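You operate a simulated robot arm through the tools that you are given. There is no shell and no other tool.

The job below is to be done with a simulated robot arm. You get a single attempt, and the scene is never put back.

TASK
Wipe the red cube light's top clean and charge it to 100%.
Fine: dock it in well B while the charger is off and leave it there; wipe with the felt of the teal block and put the block back; set the dial to FULL; switch off at the end; leave the other lights alone. Set down upright: teal block. What is to be rubbed or washed off counts as gone when no trace of it is left.

The check looks at the end state, three seconds after you hand in, the way a careful person would. Anything else that was tipped, shoved, dropped, spilled or broken makes it a failure.

THE ROBOT
A 7-joint arm with a fingered hand, fixed in place. Base frame: the origin is on the floor under the middle of its stand, x ahead of it, y to its left, z up. Units: mm, degrees, N and s.
It reaches about 1023 mm from its shoulder. Its first joint turns from -166.0 to 166.0 degrees. Payload 4 kg.
Tool frame: the origin (TCP) lies between the finger pads and is the grasp point; the fingertips stand 30 mm ahead of it; z points along the fingers, y is the line along which they close. The gripper opens to 104 mm; its body begins 35 mm behind the TCP. The gripper is a hand of 4 fingers: y runs from the thumb to the fingers, the wrist lies at [-15, -113, -190] in the tool frame, and closing takes about 1.5 s.
Orientation is that of the tool frame in the base frame, as a unit quaternion [x, y, z, w]. With the fingers straight down and the wrist toward the robot, the tool's x, y and z point along [0, 1, 0], [1, 0, 0] and [0, 0, -1] of the base frame.

THE INTERFACE
- The arm moves only by the tool play_rows. Its argument "rows" is a list of rows, each a list of 6 numbers: the shift along the tool's x, y, z in units of 500 mm (1.0 is 500 mm), then the turn, a rotation vector about the tool's x, y, z in units of 90 degrees (1.0 is 90 degrees). In form: [[tx, ty, tz, ax, ay, az], ...]. A call has 1 to 20 rows; each row is the pose to reach, as a shift and turn from the pose commanded when the call began, along the tool's axes at that moment. "grip" is the gripper command, from -1 (fully open) to 1 (shut), values between in proportion, set as the call begins (left out, the last holds). A call with a number of a shift or a turn outside -1 to 1 is refused whole. Each row takes 0.2 s and may step no farther than 50 mm and 8.6 degrees from the row before; otherwise, or with a gripper value out of range, the whole call is refused. A pose out of reach is approached as far as the arm can. The call stops where the force on the tool passes 40 N (or 10 N more than at its start, if that is more) or the arm is blocked; 0.2 s more then pass. Each finger travels about 153 mm/s and halts on what it meets, pressing with about 26 N; the grip force reading is that of the motor and also rises with nothing between the fingers. The clock runs only during rows and for 0.2 s after the last one: add rows that repeat a pose to give the fingers time. It gives the time, the measured TCP pose, the force on the tool (base axes), the opening and the grip force at its end, in the units of the frame above (readings bear some noise), with the torque about the TCP (base axes, N m) and any sound that the robot's microphone picked up.
- Cameras (640 x 400 px; columns grow to the right, rows downward): "scene" is fixed at [394.9, -660.1, 1520]; the picture's right is [0.18, 0.98, 0.00], its down [0.86, -0.16, -0.49] and it looks along [-0.48, 0.09, -0.87] (base axes); focal length 214 px, centre (320, 200). "wrist" rides on the gripper at [61, -92, -130] in the tool frame; the picture's right is [-0.81, 0.27, -0.52], its down [-0.53, -0.71, 0.46] and it looks along [-0.24, 0.64, 0.72] (tool axes); focal length 275 px, centre (320, 200). There is no depth. A picture from a camera that has moved, and an enlarged one, comes with that camera's place and axes in the base frame and with its lens. The place of the scene camera against the robot may be out by one fixed shift of up to 18 mm in any direction.
- get_image(camera): a new picture of that camera. No time passes.
- finger_targets(index, middle, ring, thumb_bend, thumb_turn): sets how far each is bent, from 0 (flat) to 1 (curled in); at 0.3 the hand is open as for a grip, at 0.7 the pads meet at the TCP. One left out holds its place. A second passes; each finger stops where it meets its share of the squeeze, and holds until it gets a number again. A gripper value or a shape takes the hand back. It gives what a move gives, with no picture; readings hold the bend of each and the force on the fingers (four entries, about 0 where the hand has none), thumb and palm. thumb_turn goes from beside the hand (0) to across from the fingers (1), as for a grip.
- set_grasp(shape): the hand has 4 fingers and takes this shape, open, in about a second: jaw (thumb against the fingers, like two jaws); tri (thumb and two fingers); tip (a fingertip pinch); poke (one finger out to press); point (the index stretched); flat (the hand flat); cup (the hand cupped); fist (a fist). The gripper value then closes the fingers along that shape, each until it touches; the sizes above hold for jaw. It gives what a move gives, with no picture.
- enlarge(camera, box): a new picture of the part [left, top, right, bottom] of that camera's present view, enlarged. No time passes.
- finish_job(): hands the job in; it is judged then, once.

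Nothing tells you positions but the pictures and the camera data. Unless the task says otherwise, let go and move clear before handing in.

The tools are called after "Emit:" as a command line: name --pt "numbers of a row" for each row, then --argument value for the rest, lists and objects as JSON in quotes. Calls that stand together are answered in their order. play_rows: Moves the arm, as the interface text tells. Its arguments: {"type":"object","properties":{"rows":{"type":"array","items":{"type":"array","items":{"type":"number"}}},"grip":{"type":"number"}},"required":["rows"]} The other tools are called the same way: set_grasp (shape) gives the hand a shape; finger_targets (index, middle, ring, thumb_bend, thumb_turn) moves the fingers one by one; get_image (camera) takes a picture; enlarge (camera, box) takes an enlarged picture of a part of a camera's view; finish_job () hands the job in.

At the start:

```text
time_s: 0.0
tool_pos: [143.7, -516.7, 1252.4]
ee_rot: [0.708, 0.707, 0.0, 0.0]
force: [0.1, -0.1, 0.0]
torque: [-0.04, -0.01, -0.01]
gripper_width: 103.7
grip_force: 0.0
shape: jaw
bend: [0.3, 0.3, 0.3, 0.3, 0.98]
finger forces: [0.0, 0.1, 0.1, 0.0, 0.0, 0.0]
```

scene: 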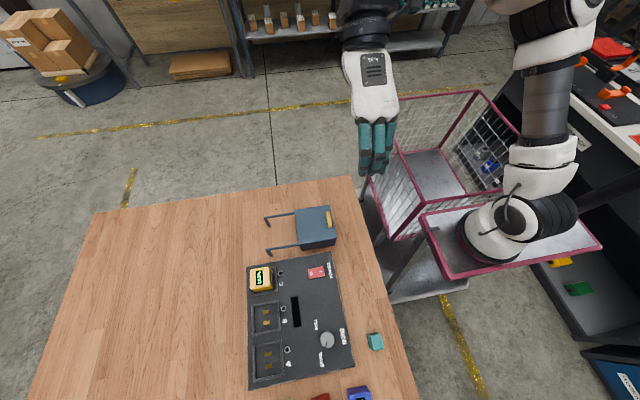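
wrist: 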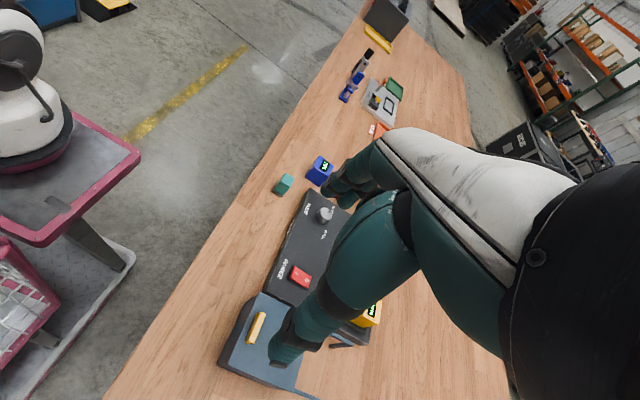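

I see a workbench with a dark charging panel (wells, dial, red switch), a yellow cube light, a blue cube light, a teal block, and something red at the bottom edge. I'll enlarge views to place everything before moving.

Emit:
enlarge --camera "scene" --box '[220, 240, 400, 400]'

Emit:
enlarge --camera "wrist" --box '[200, 0, 480, 400]'

Emit:
enlarge --camera "scene" --box '[240, 180, 360, 280]'

```text
2.50 times, centred on (310, 320) of scene
camera zoom: at [394.9, -660.1, 1520.0], right [0.18, 0.98, 0.0], down [0.86, -0.16, -0.49], along [-0.48, 0.09, -0.87], focal length 536 px, centre (345, -100)
```

zoom: 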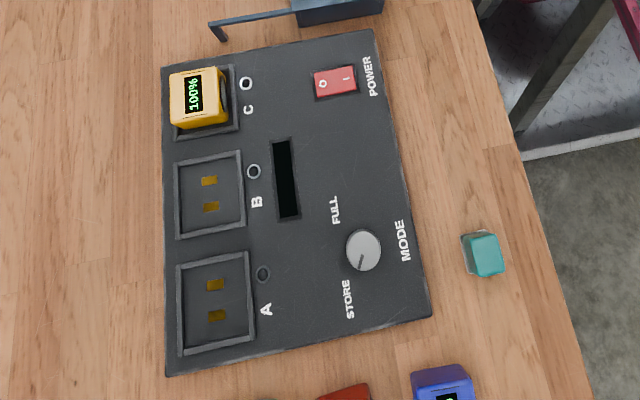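

```text
1.00 times, centred on (340, 200) of wrist (not enlarged: the box is as wide or as high as the picture)
camera zoom: at [52.1, -453.2, 1381.2], right [0.27, -0.81, 0.52], down [-0.71, -0.53, -0.45], along [0.64, -0.25, -0.72], focal length 275 px, centre (300, 200)
```

zoom: 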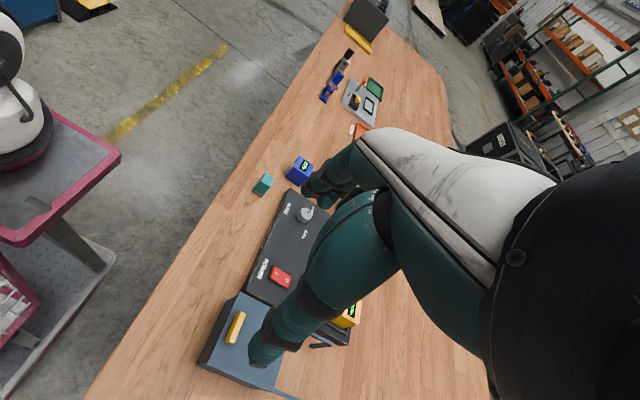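

```text
4.00 times, centred on (300, 230) of scene
camera zoom: at [394.9, -660.1, 1520.0], right [0.18, 0.98, 0.0], down [0.86, -0.16, -0.49], along [-0.48, 0.09, -0.87], focal length 858 px, centre (400, 80)
```

zoom: 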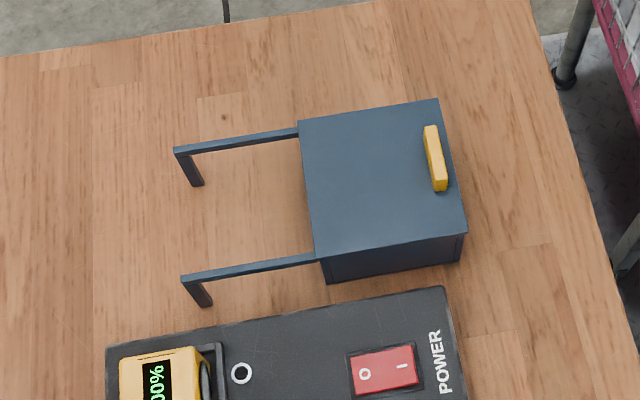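

The panel has wells C (yellow light at 100%), B and A (empty), with a STORE/FULL dial and a power switch. The red light is just out of the scene view, so I'll shift the hand sideways, high above the table, for a better wrist view.

Emit:
play_rows --pt "-0.09 0 0 0 0 0" --pt "-0.18 0 0 0 0 0" --pt "-0.27 0 0 0 0 0" --pt "-0.36 0 0 0 0 0" --pt "-0.45 0 0 0 0 0" --pt "-0.54 0 0 0 0 0" --pt "-0.54 0 0 0 0 0"

Emit:
get_image --camera "wrist"

Emit:
get_image --camera "scene"

```text
time_s: 1.6
tool_pos: [144.6, -730.4, 1250.4]
ee_rot: [0.708, 0.706, -0.001, 0.0]
force: [0.2, 0.2, 0.2]
torque: [0.0, -0.02, -0.03]
gripper_width: 103.7
grip_force: 0.0
shape: jaw
bend: [0.3, 0.3, 0.3, 0.3, 0.98]
finger forces: [0.1, 0.0, 0.1, 0.0, 0.1, 0.0]
out of reach, approached as far as the arm can: row 5, 6, 7
```

```text
taken
camera wrist: at [52.1, -667.2, 1379.7], right [0.27, -0.81, 0.52], down [-0.71, -0.53, -0.45], along [0.64, -0.25, -0.72], focal length 275 px, centre (320, 200)
```

wrist: 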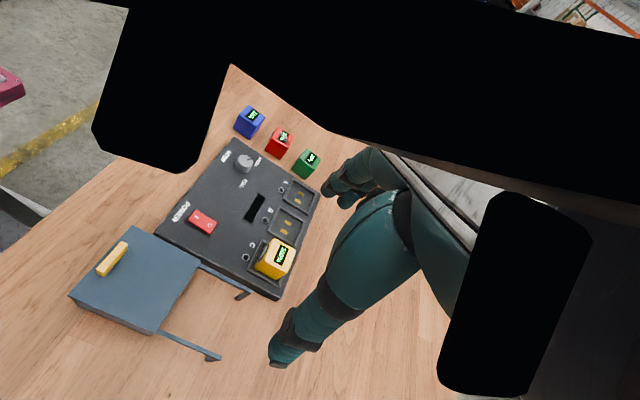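

```text
taken
```

scene: 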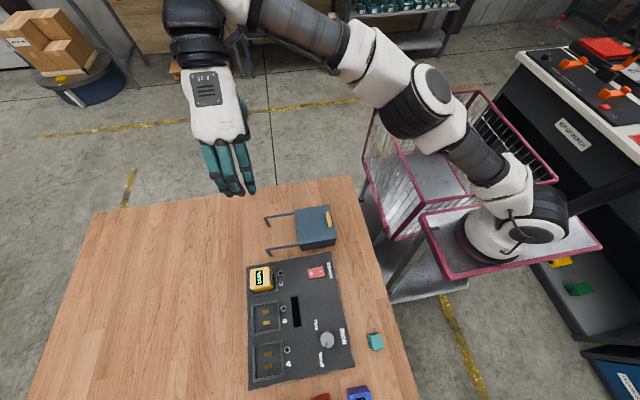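

Now I see blue, red and green lights in a row beyond the panel, yellow in well C and a hinged blue cover/cart next to the panel. Let me zoom in for details.

Emit:
enlarge --camera "wrist" --box '[220, 90, 340, 190]'

Emit:
enlarge --camera "wrist" --box '[140, 120, 340, 300]'

```text
4.00 times, centred on (280, 140) of wrist
camera zoom: at [52.1, -667.2, 1379.7], right [0.27, -0.81, 0.52], down [-0.71, -0.53, -0.45], along [0.64, -0.25, -0.72], focal length 1101 px, centre (480, 440)
```

zoom: 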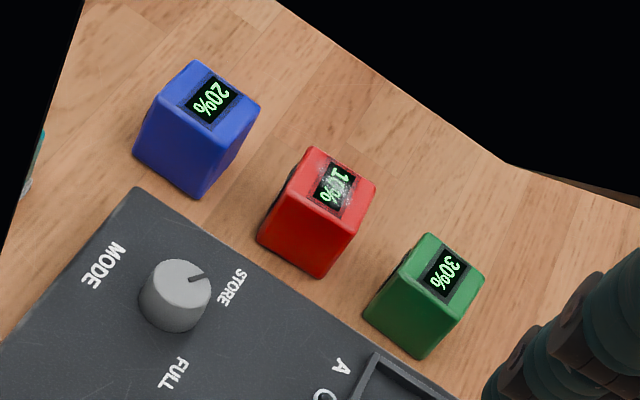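

```text
2.22 times, centred on (240, 210) of wrist
camera zoom: at [52.1, -667.2, 1379.7], right [0.27, -0.81, 0.52], down [-0.71, -0.53, -0.45], along [0.64, -0.25, -0.72], focal length 612 px, centre (498, 178)
```

zoom: 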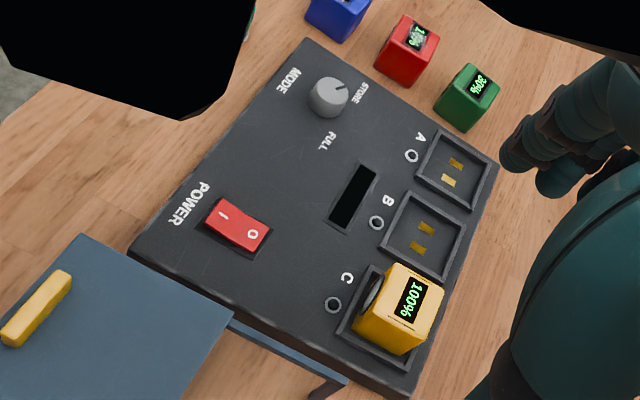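

The red light (about 10%, smudged top) sits between blue and green; dial points at STORE; charger seems off. I'll move the hand lower and forward, still well above everything, to get closer views.

Emit:
play_rows --pt "0 0.05 0.06 0 0 0" --pt "0 0.1 0.12 0 0 0" --pt "0 0.15 0.18 0 0 0" --pt "0 0.2 0.24 0 0 0" --pt "0 0.25 0.3 0 0 0" --pt "0 0.3 0.36 0 0 0" --pt "0 0.3 0.36 0 0 0"

Emit:
get_image --camera "wrist"

Emit:
get_image --camera "scene"

```text
time_s: 3.2
tool_pos: [293.8, -731.6, 1070.2]
ee_rot: [0.708, 0.707, 0.0, 0.001]
force: [-0.3, -0.6, 0.0]
torque: [-0.01, -0.01, 0.0]
gripper_width: 103.9
grip_force: 0.0
shape: jaw
bend: [0.3, 0.3, 0.3, 0.3, 0.98]
finger forces: [0.0, 0.0, 0.0, 0.1, 0.0, 0.0]
```

```text
taken
camera wrist: at [201.8, -668.2, 1199.3], right [0.27, -0.81, 0.52], down [-0.71, -0.53, -0.45], along [0.64, -0.25, -0.72], focal length 275 px, centre (320, 200)
```

wrist: 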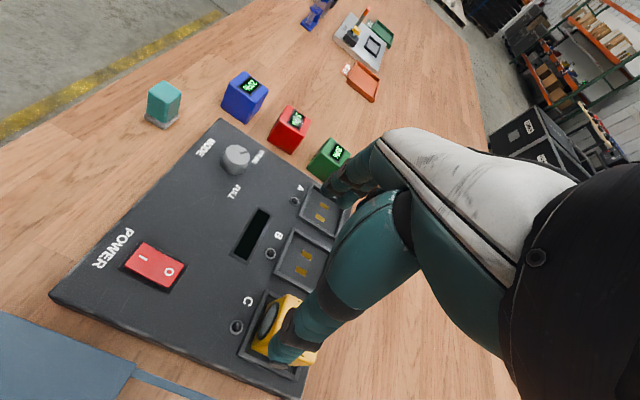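

```text
taken
```

scene: 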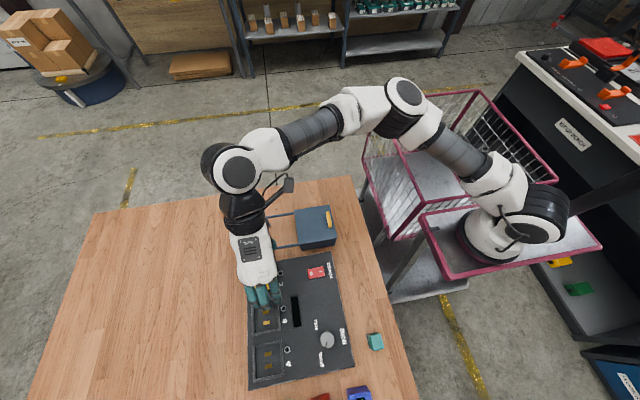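

I now have a clear view of all the pieces. I'll zoom in for accurate pixel positions and details (switch side, dial pointer, felt).

Emit:
enlarge --camera "wrist" --box '[130, 60, 250, 135]'

Emit:
enlarge --camera "wrist" --box '[210, 60, 370, 160]'

Emit:
enlarge --camera "wrist" --box '[190, 130, 350, 230]'

Emit:
enlarge --camera "wrist" --box '[80, 210, 240, 310]'

Emit:
enlarge --camera "wrist" --box '[210, 220, 350, 380]'

```text
5.33 times, centred on (190, 98) of wrist
camera zoom: at [201.8, -668.2, 1199.3], right [0.27, -0.81, 0.52], down [-0.71, -0.53, -0.45], along [0.64, -0.25, -0.72], focal length 1468 px, centre (1013, 747)
```

zoom: 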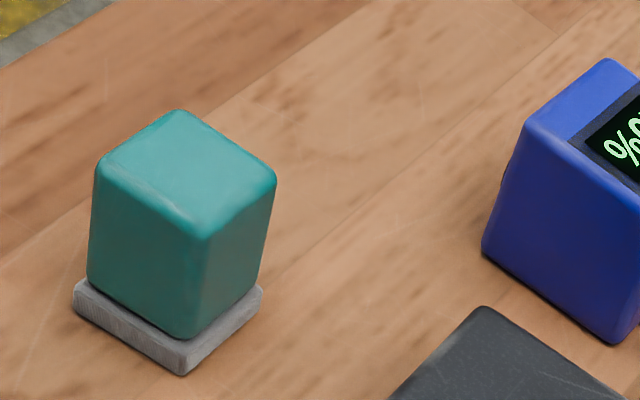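

```text
4.00 times, centred on (290, 110) of wrist
camera zoom: at [201.8, -668.2, 1199.3], right [0.27, -0.81, 0.52], down [-0.71, -0.53, -0.45], along [0.64, -0.25, -0.72], focal length 1101 px, centre (440, 560)
```

zoom: 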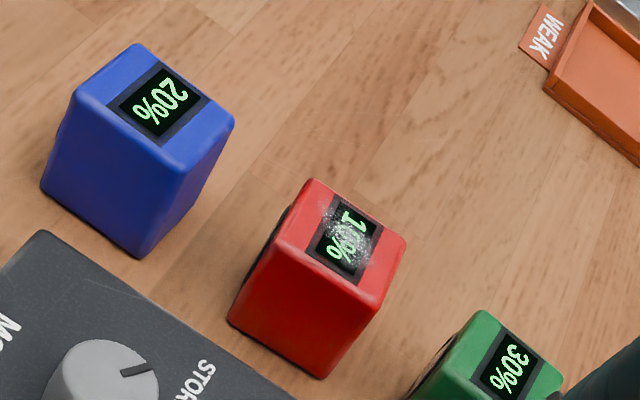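

```text
4.00 times, centred on (270, 180) of wrist
camera zoom: at [201.8, -668.2, 1199.3], right [0.27, -0.81, 0.52], down [-0.71, -0.53, -0.45], along [0.64, -0.25, -0.72], focal length 1101 px, centre (520, 280)
```

zoom: 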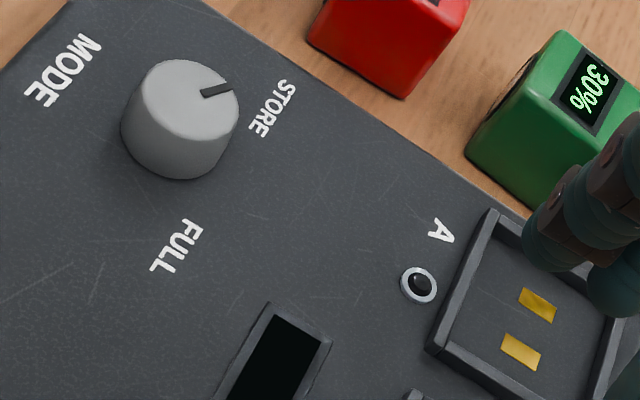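

```text
4.00 times, centred on (160, 260) of wrist
camera zoom: at [201.8, -668.2, 1199.3], right [0.27, -0.81, 0.52], down [-0.71, -0.53, -0.45], along [0.64, -0.25, -0.72], focal length 1101 px, centre (960, -40)
```

zoom: 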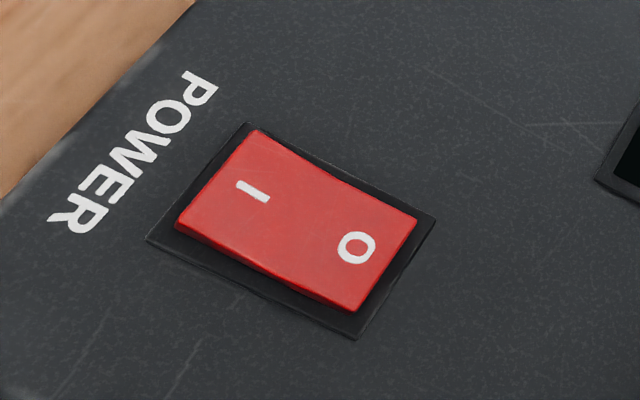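

```text
2.50 times, centred on (280, 300) of wrist
camera zoom: at [201.8, -668.2, 1199.3], right [0.27, -0.81, 0.52], down [-0.71, -0.53, -0.45], along [0.64, -0.25, -0.72], focal length 688 px, centre (420, -50)
```

zoom: 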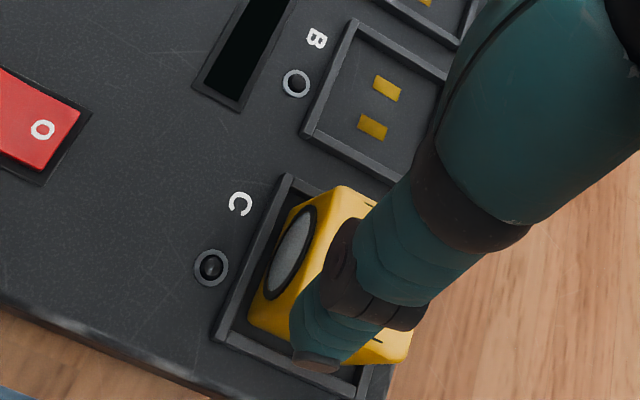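

The charger is off (O side pressed), dial at STORE, and the teal block has grey felt underneath. I'll shift sideways to -y to triangulate heights and see the wells and green light.

Emit:
play_rows --pt "-0.09 0 0 0 0 0" --pt "-0.18 0 0 0 0 0" --pt "-0.26 0 0 0 0 0" --pt "-0.26 0 0 0 0 0"

Emit:
get_image --camera "wrist"

Emit:
enlarge --camera "wrist" --box '[40, 40, 200, 140]'

Emit:
enlarge --camera "wrist" --box '[160, 60, 320, 160]'

Emit:
enlarge --camera "wrist" --box '[160, 150, 320, 250]'

Emit:
enlarge --camera "wrist" --box '[40, 180, 200, 280]'

```text
time_s: 4.2
tool_pos: [295.9, -851.6, 1070.7]
ee_rot: [0.708, 0.706, 0.0, 0.001]
force: [-0.7, -0.2, 0.5]
torque: [0.03, 0.0, -0.03]
gripper_width: 104.1
grip_force: 0.0
shape: jaw
bend: [0.3, 0.3, 0.3, 0.3, 0.98]
finger forces: [0.0, 0.0, 0.1, 0.1, 0.0, 0.0]
out of reach, approached as far as the arm can: row 3, 4
```

```text
taken
camera wrist: at [203.7, -788.2, 1200.5], right [0.27, -0.81, 0.52], down [-0.71, -0.53, -0.45], along [0.64, -0.25, -0.72], focal length 275 px, centre (320, 200)
```

wrist: 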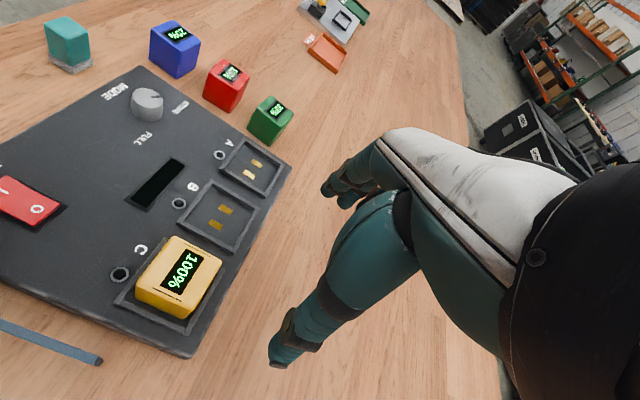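

```text
4.00 times, centred on (120, 90) of wrist
camera zoom: at [203.7, -788.2, 1200.5], right [0.27, -0.81, 0.52], down [-0.71, -0.53, -0.45], along [0.64, -0.25, -0.72], focal length 1101 px, centre (1120, 640)
```

zoom: 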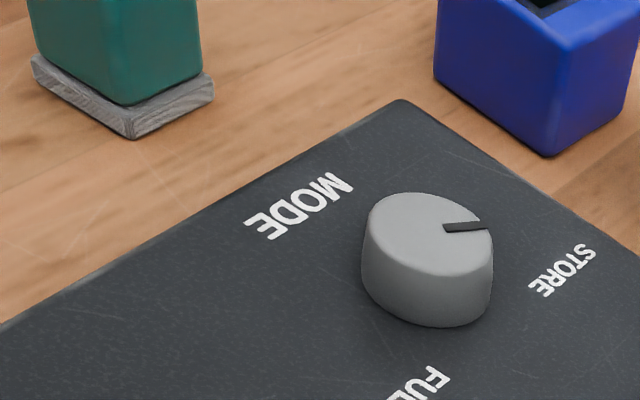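

```text
4.00 times, centred on (240, 110) of wrist
camera zoom: at [203.7, -788.2, 1200.5], right [0.27, -0.81, 0.52], down [-0.71, -0.53, -0.45], along [0.64, -0.25, -0.72], focal length 1101 px, centre (640, 560)
```

zoom: 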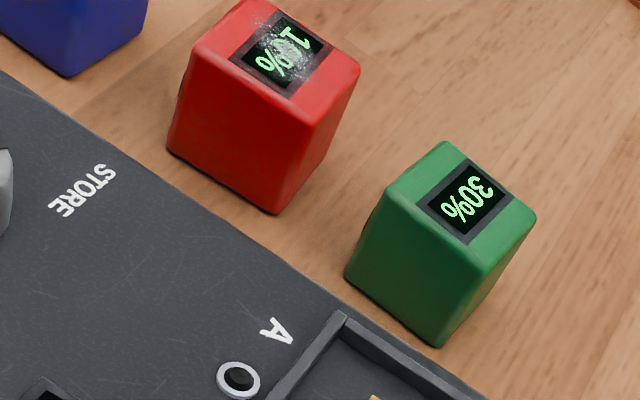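

```text
4.00 times, centred on (240, 200) of wrist
camera zoom: at [203.7, -788.2, 1200.5], right [0.27, -0.81, 0.52], down [-0.71, -0.53, -0.45], along [0.64, -0.25, -0.72], focal length 1101 px, centre (640, 200)
```

zoom: 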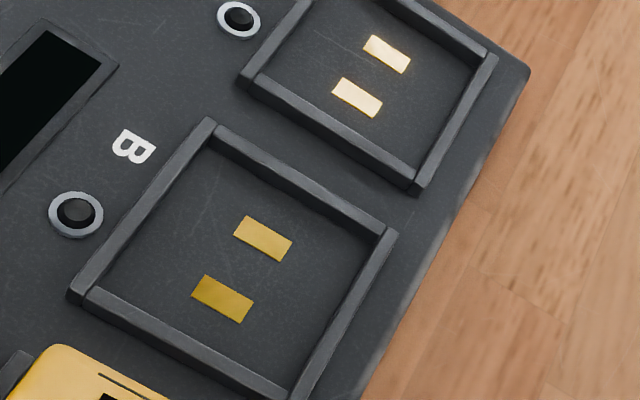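

```text
4.00 times, centred on (120, 230) of wrist
camera zoom: at [203.7, -788.2, 1200.5], right [0.27, -0.81, 0.52], down [-0.71, -0.53, -0.45], along [0.64, -0.25, -0.72], focal length 1101 px, centre (1120, 80)
```

zoom: 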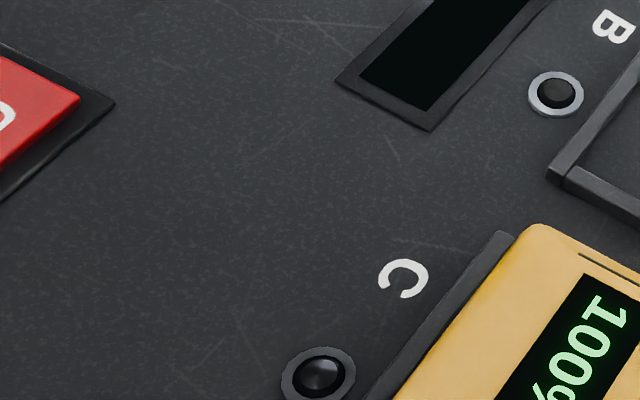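

I've triangulated: table top z≈860, panel top z≈886, red cube ≈49 mm centred near (577,-681), well B centred near (370,-785). Next I look at the hand itself to plan the grip.

Emit:
get_image --camera "scene"

Emit:
enlarge --camera "scene" --box '[160, 180, 320, 320]'

Emit:
enlarge --camera "wrist" --box '[240, 120, 560, 400]'

```text
taken
```

scene: 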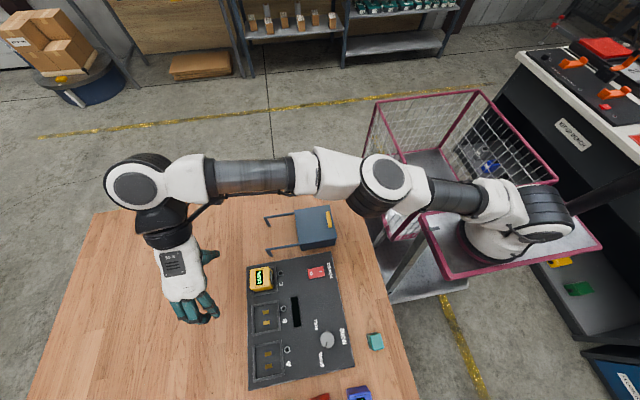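

```text
2.86 times, centred on (240, 250) of scene
camera zoom: at [394.9, -660.1, 1520.0], right [0.18, 0.98, 0.0], down [0.86, -0.16, -0.49], along [-0.48, 0.09, -0.87], focal length 613 px, centre (549, 57)
```

zoom: 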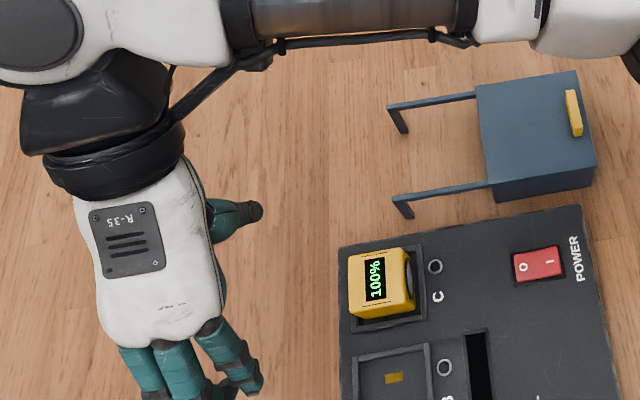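

```text
1.43 times, centred on (400, 260) of wrist
camera zoom: at [203.7, -788.2, 1200.5], right [0.27, -0.81, 0.52], down [-0.71, -0.53, -0.45], along [0.64, -0.25, -0.72], focal length 393 px, centre (206, 114)
```

zoom: 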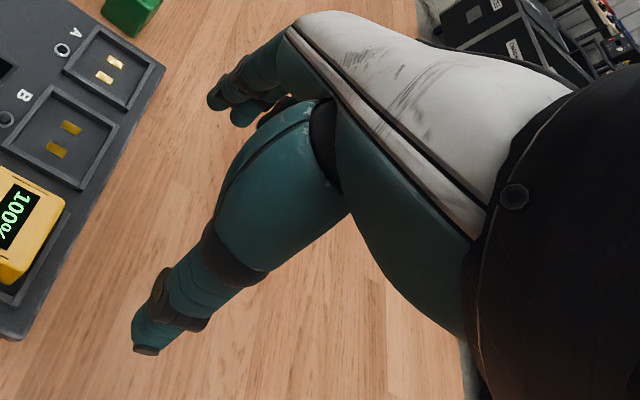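

The hand has three fingers plus a thumb. Before approaching I'll close it to about cube width in free air to learn how thumb and fingers line up.

Emit:
play_rows --pt "0 0 0 0 0 0" --pt "0 0 0 0 0 0" --pt "0 0 0 0 0 0" --pt "0 0 0 0 0 0" --pt "0 0 0 0 0 0" --grip 0.05

Emit:
get_image --camera "wrist"

Emit:
enlarge --camera "scene" --box '[140, 220, 260, 340]'

```text
time_s: 5.4
tool_pos: [296.2, -851.6, 1071.4]
ee_rot: [0.708, 0.706, -0.001, 0.001]
force: [0.3, -0.1, -0.6]
torque: [-0.02, -0.03, -0.02]
gripper_width: 50.0
grip_force: 0.0
shape: jaw
bend: [0.74, 0.45, 0.42, 0.71, 1.0]
finger forces: [0.0, 0.0, 0.1, 0.0, 0.0, 0.1]
```

```text
taken
camera wrist: at [203.5, -788.3, 1200.6], right [0.27, -0.81, 0.52], down [-0.71, -0.53, -0.45], along [0.64, -0.25, -0.72], focal length 275 px, centre (320, 200)
```

wrist: 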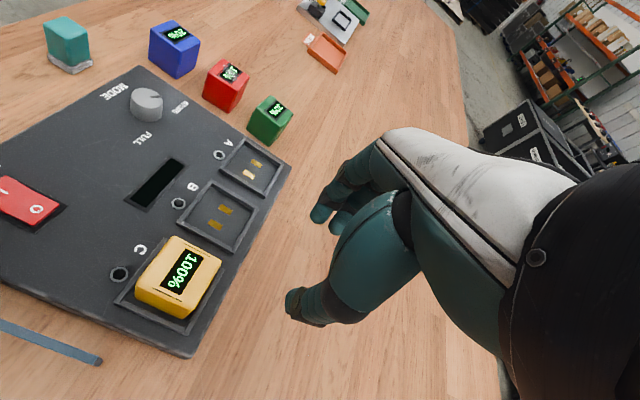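

```text
3.33 times, centred on (200, 280) of scene
camera zoom: at [394.9, -660.1, 1520.0], right [0.18, 0.98, 0.0], down [0.86, -0.16, -0.49], along [-0.48, 0.09, -0.87], focal length 715 px, centre (720, -67)
```

zoom: 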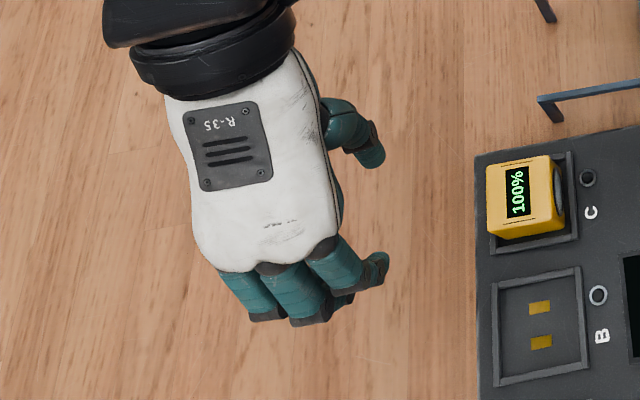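

The TCP lies between thumb and index; middle and ring sit to the -y side. I'll try the "tri" shape in free air to see where the ring finger goes.

Emit:
set_grasp --shape "tri"

Emit:
get_image --camera "wrist"

Emit:
enlarge --camera "scene" --box '[140, 220, 260, 340]'

Emit:
play_rows --pt "0 0 0 0 0 0" --pt "0 0 0 0 0 0" --pt "0 0 0 0 0 0" --pt "0 0 0 0 0 0" --pt "0 0 0 0 0 0" --grip 0.05

Emit:
get_image --camera "wrist"

Emit:
enlarge --camera "scene" --box '[140, 220, 260, 340]'

```text
time_s: 6.3
tool_pos: [296.1, -851.8, 1071.0]
ee_rot: [0.708, 0.706, -0.001, 0.001]
force: [0.0, 0.6, 0.7]
torque: [0.0, -0.02, -0.01]
gripper_width: 103.7
grip_force: 0.1
shape: tri
bend: [0.3, 0.3, 0.99, 0.3, 0.98]
finger forces: [0.0, 0.0, 0.0, 0.1, 0.1, 0.0]
```

```text
taken
camera wrist: at [203.5, -788.3, 1200.6], right [0.27, -0.81, 0.52], down [-0.71, -0.53, -0.45], along [0.64, -0.25, -0.72], focal length 275 px, centre (320, 200)
```

wrist: 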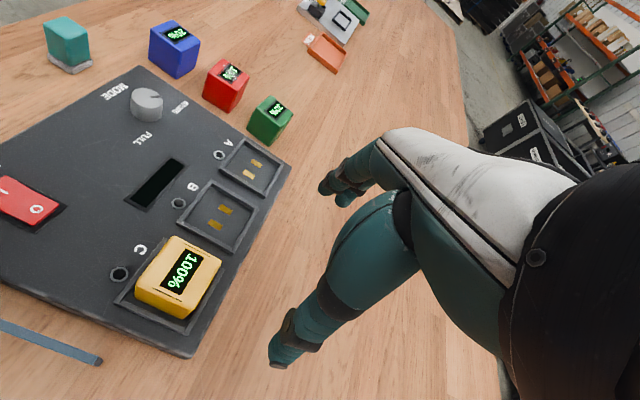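

```text
3.33 times, centred on (200, 280) of scene
camera zoom: at [394.9, -660.1, 1520.0], right [0.18, 0.98, 0.0], down [0.86, -0.16, -0.49], along [-0.48, 0.09, -0.87], focal length 715 px, centre (720, -67)
```

zoom: 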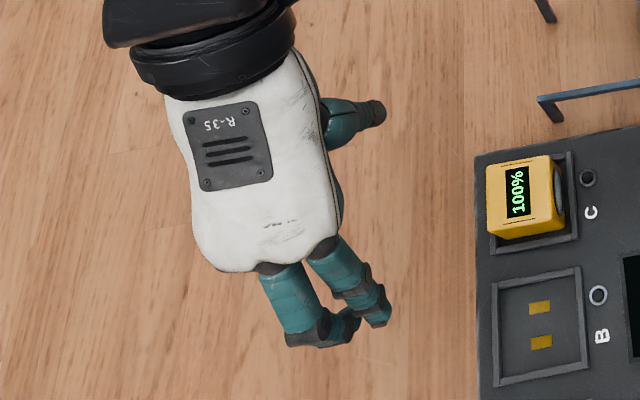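

```text
time_s: 7.5
tool_pos: [295.5, -852.2, 1070.3]
ee_rot: [0.707, 0.707, 0.0, 0.001]
force: [0.6, 0.3, -0.4]
torque: [0.03, 0.0, 0.0]
gripper_width: 49.9
grip_force: 0.0
shape: tri
bend: [0.74, 0.45, 0.99, 0.71, 1.0]
finger forces: [0.1, 0.0, 0.0, 0.0, 0.1, 0.0]
```

```text
taken
camera wrist: at [203.6, -788.3, 1200.6], right [0.27, -0.81, 0.52], down [-0.71, -0.53, -0.45], along [0.64, -0.25, -0.72], focal length 275 px, centre (320, 200)
```

wrist: 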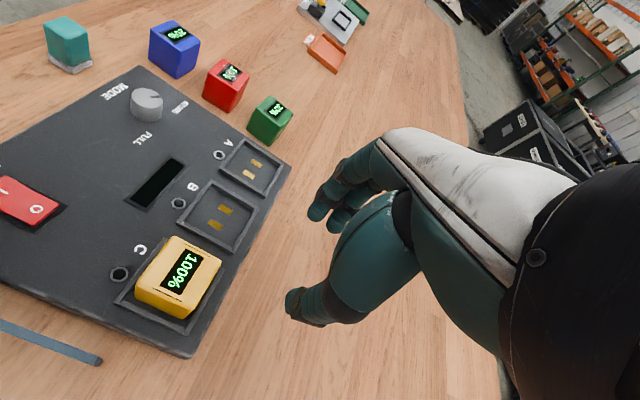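

```text
3.33 times, centred on (200, 280) of scene
camera zoom: at [394.9, -660.1, 1520.0], right [0.18, 0.98, 0.0], down [0.86, -0.16, -0.49], along [-0.48, 0.09, -0.87], focal length 715 px, centre (720, -67)
```

zoom: 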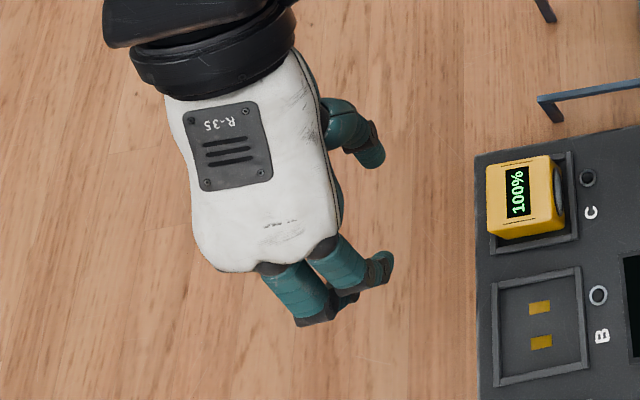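

"tri" curls the ring finger away, leaving thumb, index and middle, which suits the cube. I'll move above the red light with about 85 mm opening and look again.

Emit:
play_rows --pt "0.044 0.07 0.016 0 0 -0.01" --pt "0.089 0.14 0.032 0 0 -0.02" --pt "0.133 0.21 0.048 0 0 -0.03" --pt "0.177 0.281 0.064 0 0 -0.04" --pt "0.221 0.351 0.08 0 0 -0.044" --pt "0.266 0.421 0.096 0 0 -0.044" --pt "0.31 0.492 0.112 0 0 -0.044" --pt "0.354 0.562 0.13 0 0 -0.044" --pt "0.354 0.562 0.13 0 0 -0.044" --grip -0.63

Emit:
get_image --camera "wrist"

Emit:
get_image --camera "scene"

```text
time_s: 9.5
tool_pos: [576.6, -674.2, 1005.4]
ee_rot: [0.683, 0.73, 0.0, 0.002]
force: [-0.1, 0.4, 0.4]
torque: [0.0, -0.02, 0.02]
gripper_width: 84.6
grip_force: 0.0
shape: tri
bend: [0.26, 0.34, 0.99, 0.48, 0.99]
finger forces: [0.0, 0.0, 0.0, 0.0, 0.1, 0.0]
```

```text
taken
camera wrist: at [480.5, -617.3, 1135.2], right [0.33, -0.79, 0.52], down [-0.68, -0.58, -0.45], along [0.66, -0.2, -0.72], focal length 275 px, centre (320, 200)
```

wrist: 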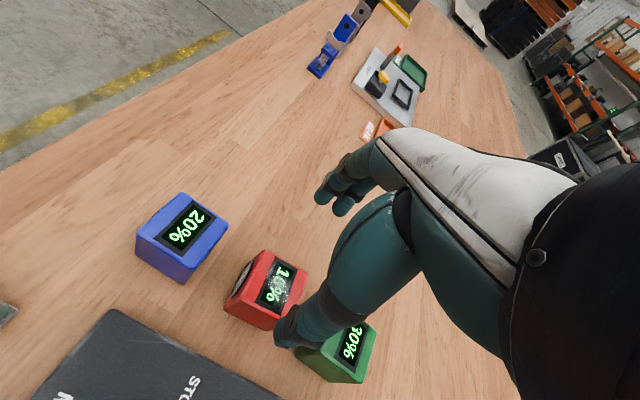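

```text
taken
```

scene: 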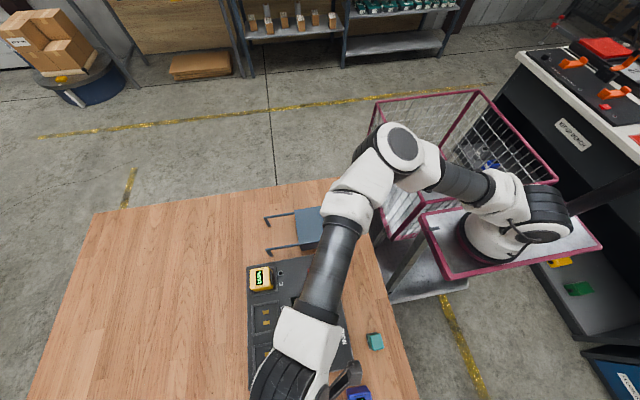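

The red light is directly below the hand. I'll zoom in to refine its position and yaw.

Emit:
enlarge --camera "wrist" --box '[200, 230, 400, 390]'

Emit:
enlarge --camera "wrist" --box '[120, 180, 320, 340]'

```text
2.50 times, centred on (300, 310) of wrist
camera zoom: at [480.5, -617.3, 1135.2], right [0.33, -0.79, 0.52], down [-0.68, -0.58, -0.45], along [0.66, -0.2, -0.72], focal length 688 px, centre (370, -75)
```

zoom: 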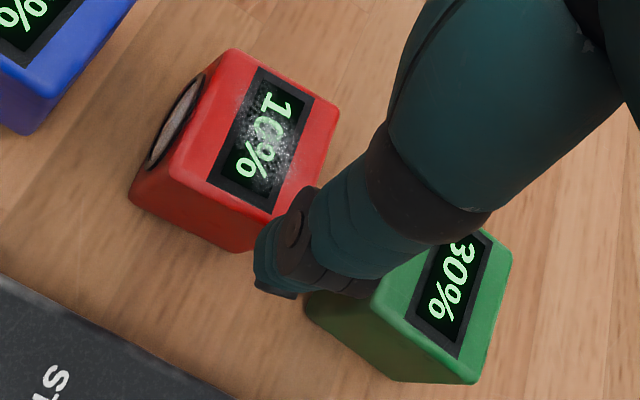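

```text
2.50 times, centred on (220, 260) of wrist
camera zoom: at [480.5, -617.3, 1135.2], right [0.33, -0.79, 0.52], down [-0.68, -0.58, -0.45], along [0.66, -0.2, -0.72], focal length 688 px, centre (570, 50)
```

zoom: 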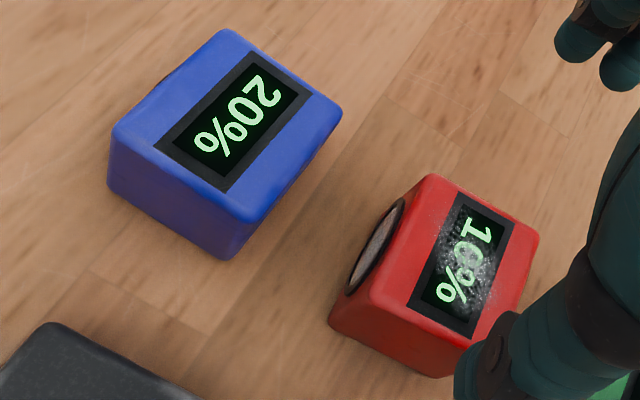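

Red light centre ≈ (576,-679), yaw ≈ 4°. The hand is aligned; I'll narrow to 72 mm and lower partway to check clearances.

Emit:
play_rows --pt "0 0 0 0 0 0" --pt "0.0 0 0.04 0 0 0" --pt "0.002 -0.002 0.09 0 0 0" --pt "0.002 -0.002 0.12 0 0 0" --pt "0.002 -0.002 0.12 0 0 0" --grip -0.385

Emit:
get_image --camera "wrist"

Emit:
enlarge --camera "wrist" --box '[220, 160, 420, 320]'

```text
time_s: 10.7
tool_pos: [576.5, -672.9, 945.0]
ee_rot: [0.682, 0.731, 0.0, 0.0]
force: [0.0, 0.5, 0.6]
torque: [0.0, 0.01, 0.0]
gripper_width: 72.4
grip_force: 0.1
shape: tri
bend: [0.27, 0.37, 0.99, 0.59, 0.99]
finger forces: [0.0, 0.1, 0.1, 0.0, 0.1, 0.0]
```

```text
taken
camera wrist: at [479.5, -617.4, 1074.2], right [0.33, -0.79, 0.52], down [-0.68, -0.58, -0.45], along [0.66, -0.2, -0.72], focal length 275 px, centre (320, 200)
```

wrist: 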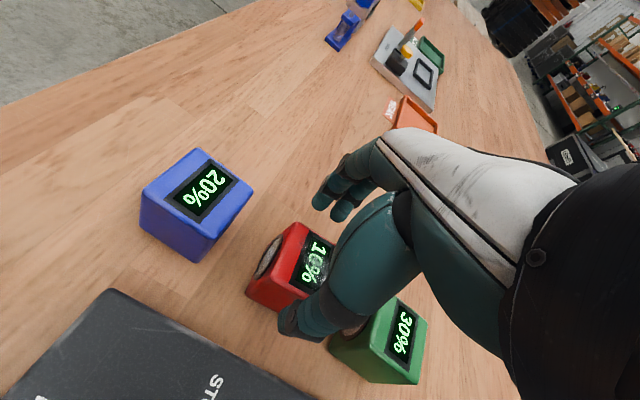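

```text
2.50 times, centred on (320, 240) of wrist
camera zoom: at [479.5, -617.4, 1074.2], right [0.33, -0.79, 0.52], down [-0.68, -0.58, -0.45], along [0.66, -0.2, -0.72], focal length 688 px, centre (320, 100)
```

zoom: 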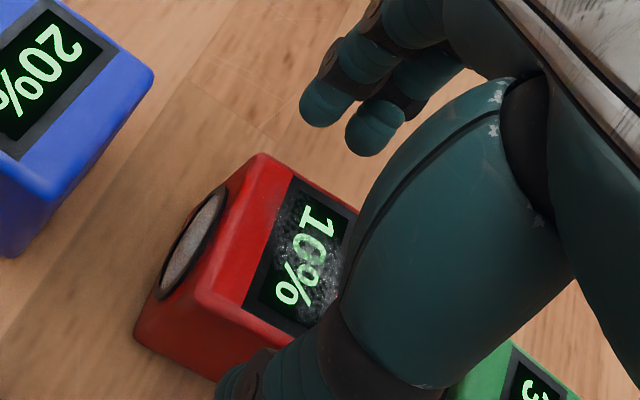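

Both fingers are beyond the far face and the thumb is before the near face. I'll lower straight to grasp height (TCP z≈902), then close gently.

Emit:
play_rows --pt "0 0 0.022 0 0 0" --pt "0 0 0.044 0 0 0" --pt "0 0 0.066 0 0 0" --pt "0 0 0.086 0 0 0" --pt "0 0 0.086 0 0 0"

Emit:
get_image --camera "wrist"

Emit:
enlarge --camera "wrist" --box '[220, 160, 420, 320]'

```text
time_s: 11.9
tool_pos: [577.5, -673.8, 904.5]
ee_rot: [0.683, 0.73, 0.0, 0.004]
force: [1.6, -1.7, 28.6]
torque: [-0.8, -0.7, -0.01]
gripper_width: 72.2
grip_force: 0.0
shape: tri
bend: [0.27, 0.37, 0.99, 0.59, 0.99]
finger forces: [0.1, 0.0, 28.2, 0.0, 0.0, 0.1]
```

```text
taken
camera wrist: at [480.4, -617.2, 1034.1], right [0.33, -0.79, 0.52], down [-0.67, -0.58, -0.46], along [0.66, -0.2, -0.72], focal length 275 px, centre (320, 200)
```

wrist: 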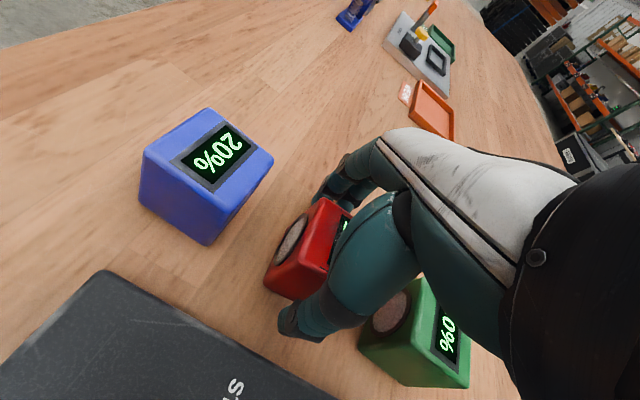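

```text
2.50 times, centred on (320, 240) of wrist
camera zoom: at [480.4, -617.2, 1034.1], right [0.33, -0.79, 0.52], down [-0.67, -0.58, -0.46], along [0.66, -0.2, -0.72], focal length 688 px, centre (320, 100)
```

zoom: 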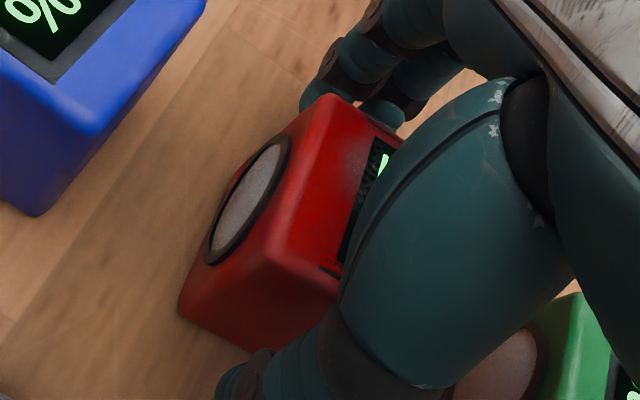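

The curled ring finger is pressing on the red light's top corner (28 N), so I'm lifting off at once by ~11 mm; the fingertips still reach well down the cube's sides from there.

Emit:
play_rows --pt "0 0 -0.01 0 0 0" --pt "0 0 -0.022 0 0 0" --pt "-0.006 0 -0.022 0 0 0" --pt "-0.006 0 -0.022 0 0 0"

Emit:
enlarge --camera "wrist" --box '[220, 160, 420, 320]'

```text
time_s: 12.9
tool_pos: [574.7, -676.9, 911.2]
ee_rot: [0.683, 0.731, -0.001, 0.0]
force: [-0.6, -0.8, -0.6]
torque: [-0.01, 0.03, 0.0]
gripper_width: 72.5
grip_force: 0.0
shape: tri
bend: [0.27, 0.37, 0.99, 0.59, 0.99]
finger forces: [0.0, 0.1, 0.0, 0.1, 0.0, 0.0]
```

```text
2.50 times, centred on (320, 240) of wrist
camera zoom: at [479.1, -620.5, 1042.3], right [0.33, -0.79, 0.52], down [-0.68, -0.58, -0.45], along [0.66, -0.2, -0.72], focal length 688 px, centre (320, 100)
```

zoom: 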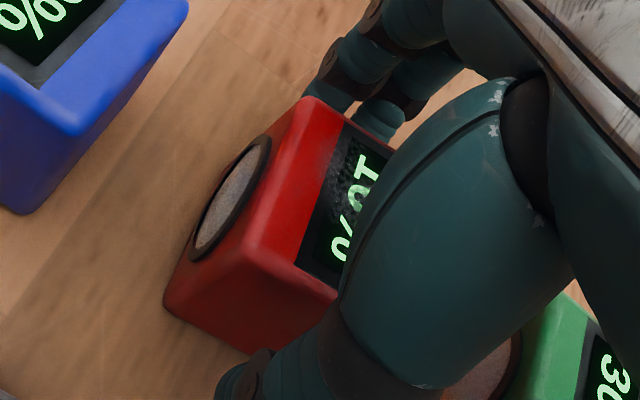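

No contact now. Closing the fingers on the cube.

Emit:
play_rows --pt "0 0 0 0 0 0" --pt "0 0 0 0 0 0" --pt "0 0 0 0 0 0" --pt "0 0 0 0 0 0" --pt "0 0 0 0 0 0" --pt "0 0 0 0 0 0" --grip 0.4

Emit:
get_image --camera "wrist"

Emit:
enlarge --camera "wrist" --box '[220, 160, 420, 320]'

```text
time_s: 14.3
tool_pos: [574.0, -676.6, 911.8]
ee_rot: [0.683, 0.73, -0.001, 0.0]
force: [0.1, 0.2, 0.0]
torque: [0.01, 0.0, -0.02]
gripper_width: 43.8
grip_force: 26.2
shape: tri
bend: [0.74, 0.48, 1.0, 0.72, 1.0]
finger forces: [11.8, 11.8, 0.0, 0.0, 23.5, 0.1]
```

```text
taken
camera wrist: at [479.3, -620.6, 1042.5], right [0.33, -0.79, 0.52], down [-0.68, -0.58, -0.45], along [0.66, -0.2, -0.72], focal length 275 px, centre (320, 200)
```

wrist: 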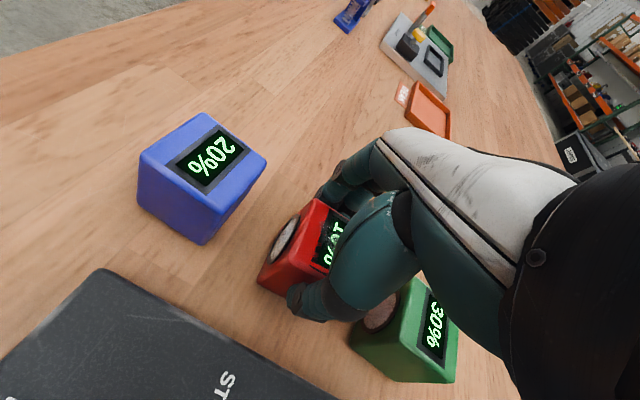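

```text
2.50 times, centred on (320, 240) of wrist
camera zoom: at [479.3, -620.6, 1042.5], right [0.33, -0.79, 0.52], down [-0.68, -0.58, -0.45], along [0.66, -0.2, -0.72], focal length 688 px, centre (320, 100)
```

zoom: 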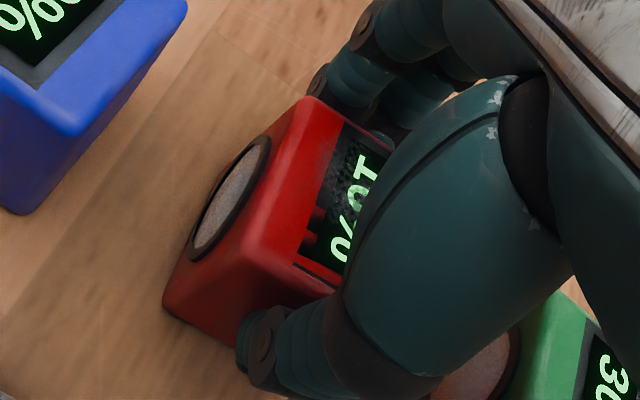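

The grip is balanced (≈12+12 N vs 24 N). I'll lift straight up in steps and check the hold.

Emit:
play_rows --pt "0 0 -0.01 0 0 0" --pt "0 0 -0.03 0 0 0" --pt "0 0 -0.06 0 0 0" --pt "0 0 -0.1 0 0 0" --pt "0 0 -0.15 0 0 0" --pt "0 0 -0.17 0 0 0" --pt "0 0 -0.17 0 0 0"

Emit:
get_image --camera "wrist"

```text
time_s: 15.9
tool_pos: [575.7, -677.2, 996.7]
ee_rot: [0.683, 0.731, -0.001, 0.001]
force: [0.3, 0.0, -1.1]
torque: [0.0, 0.01, -0.03]
gripper_width: 43.7
grip_force: 26.1
shape: tri
bend: [0.74, 0.48, 1.0, 0.72, 1.0]
finger forces: [11.8, 11.7, 0.0, 0.0, 23.6, 0.1]
```

```text
taken
camera wrist: at [479.6, -620.2, 1127.7], right [0.33, -0.79, 0.52], down [-0.68, -0.58, -0.45], along [0.66, -0.2, -0.72], focal length 275 px, centre (320, 200)
```

wrist: 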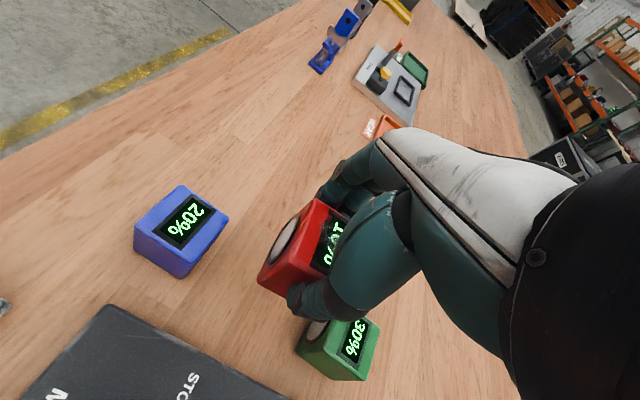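

Holding firmly. Now moving across at this height to above well B, squaring the yaw to the panel on the way.

Emit:
play_rows --pt "-0.031 -0.071 0 0 0 0.008" --pt "-0.061 -0.143 0 0 0 0.016" --pt "-0.092 -0.214 0 0 0 0.024" --pt "-0.123 -0.285 0 0 0 0.032" --pt "-0.154 -0.357 0 0 0 0.04" --pt "-0.1844 -0.428 0 0 0 0.044" --pt "-0.1844 -0.428 0 0 0 0.044"

Emit:
get_image --camera "wrist"

Emit:
enlarge --camera "wrist" --box '[200, 180, 400, 340]'

Emit:
enlarge --camera "scene" --box '[220, 220, 380, 380]'

```text
time_s: 17.5
tool_pos: [365.3, -783.1, 995.5]
ee_rot: [0.708, 0.707, -0.001, 0.0]
force: [-0.3, -0.3, -3.7]
torque: [-0.01, -0.04, -0.02]
gripper_width: 43.8
grip_force: 26.1
shape: tri
bend: [0.74, 0.48, 1.0, 0.72, 1.0]
finger forces: [12.0, 11.9, 0.0, 0.1, 23.8, 0.0]
```

```text
taken
camera wrist: at [274.0, -720.3, 1125.9], right [0.27, -0.81, 0.52], down [-0.71, -0.53, -0.45], along [0.64, -0.25, -0.72], focal length 275 px, centre (320, 200)
```

wrist: 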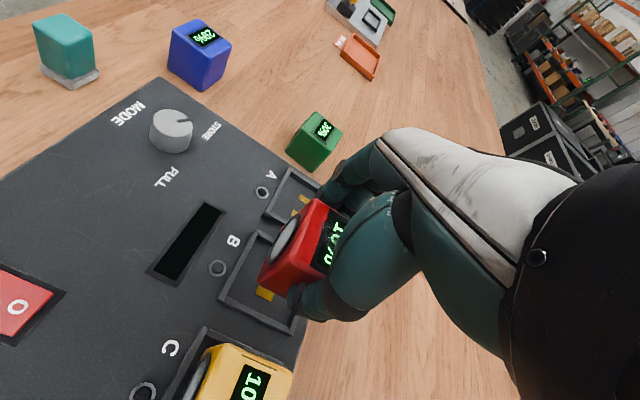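

```text
2.50 times, centred on (300, 260) of wrist
camera zoom: at [274.0, -720.3, 1125.9], right [0.27, -0.81, 0.52], down [-0.71, -0.53, -0.45], along [0.64, -0.25, -0.72], focal length 688 px, centre (370, 50)
```

zoom: 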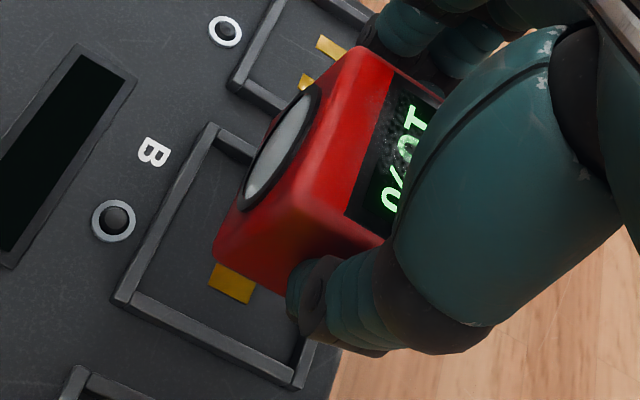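

```text
2.50 times, centred on (300, 300) of scene
camera zoom: at [394.9, -660.1, 1520.0], right [0.18, 0.98, 0.0], down [0.86, -0.16, -0.49], along [-0.48, 0.09, -0.87], focal length 536 px, centre (370, -50)
```

zoom: 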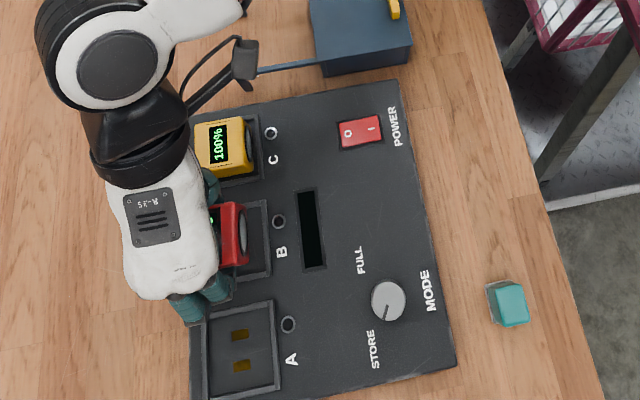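

The cube hovers over well B. Let me zoom to check its offset and yaw relative to the well before lowering.

Emit:
enlarge --camera "wrist" --box '[230, 190, 330, 320]'

Emit:
enlarge --camera "scene" --box '[240, 250, 320, 320]'

```text
3.08 times, centred on (280, 255) of wrist
camera zoom: at [274.0, -720.3, 1125.9], right [0.27, -0.81, 0.52], down [-0.71, -0.53, -0.45], along [0.64, -0.25, -0.72], focal length 847 px, centre (443, 31)
```

zoom: 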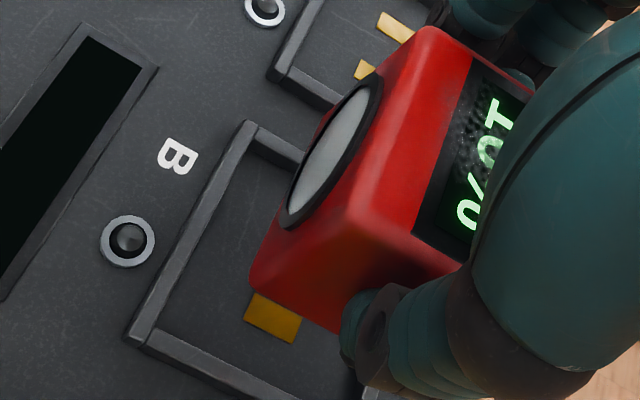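

```text
5.71 times, centred on (280, 285) of scene
camera zoom: at [394.9, -660.1, 1520.0], right [0.18, 0.98, 0.0], down [0.86, -0.16, -0.49], along [-0.48, 0.09, -0.87], focal length 1226 px, centre (549, -286)
```

zoom: 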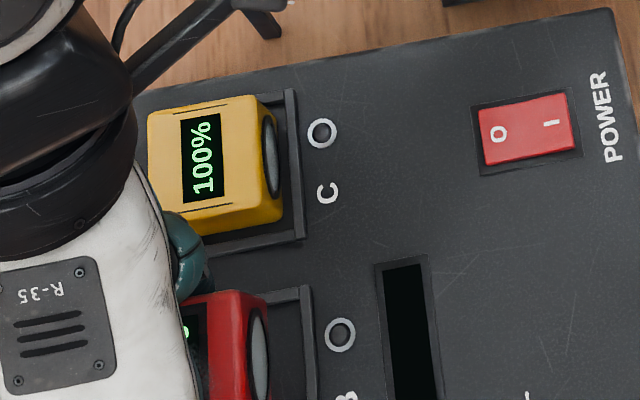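

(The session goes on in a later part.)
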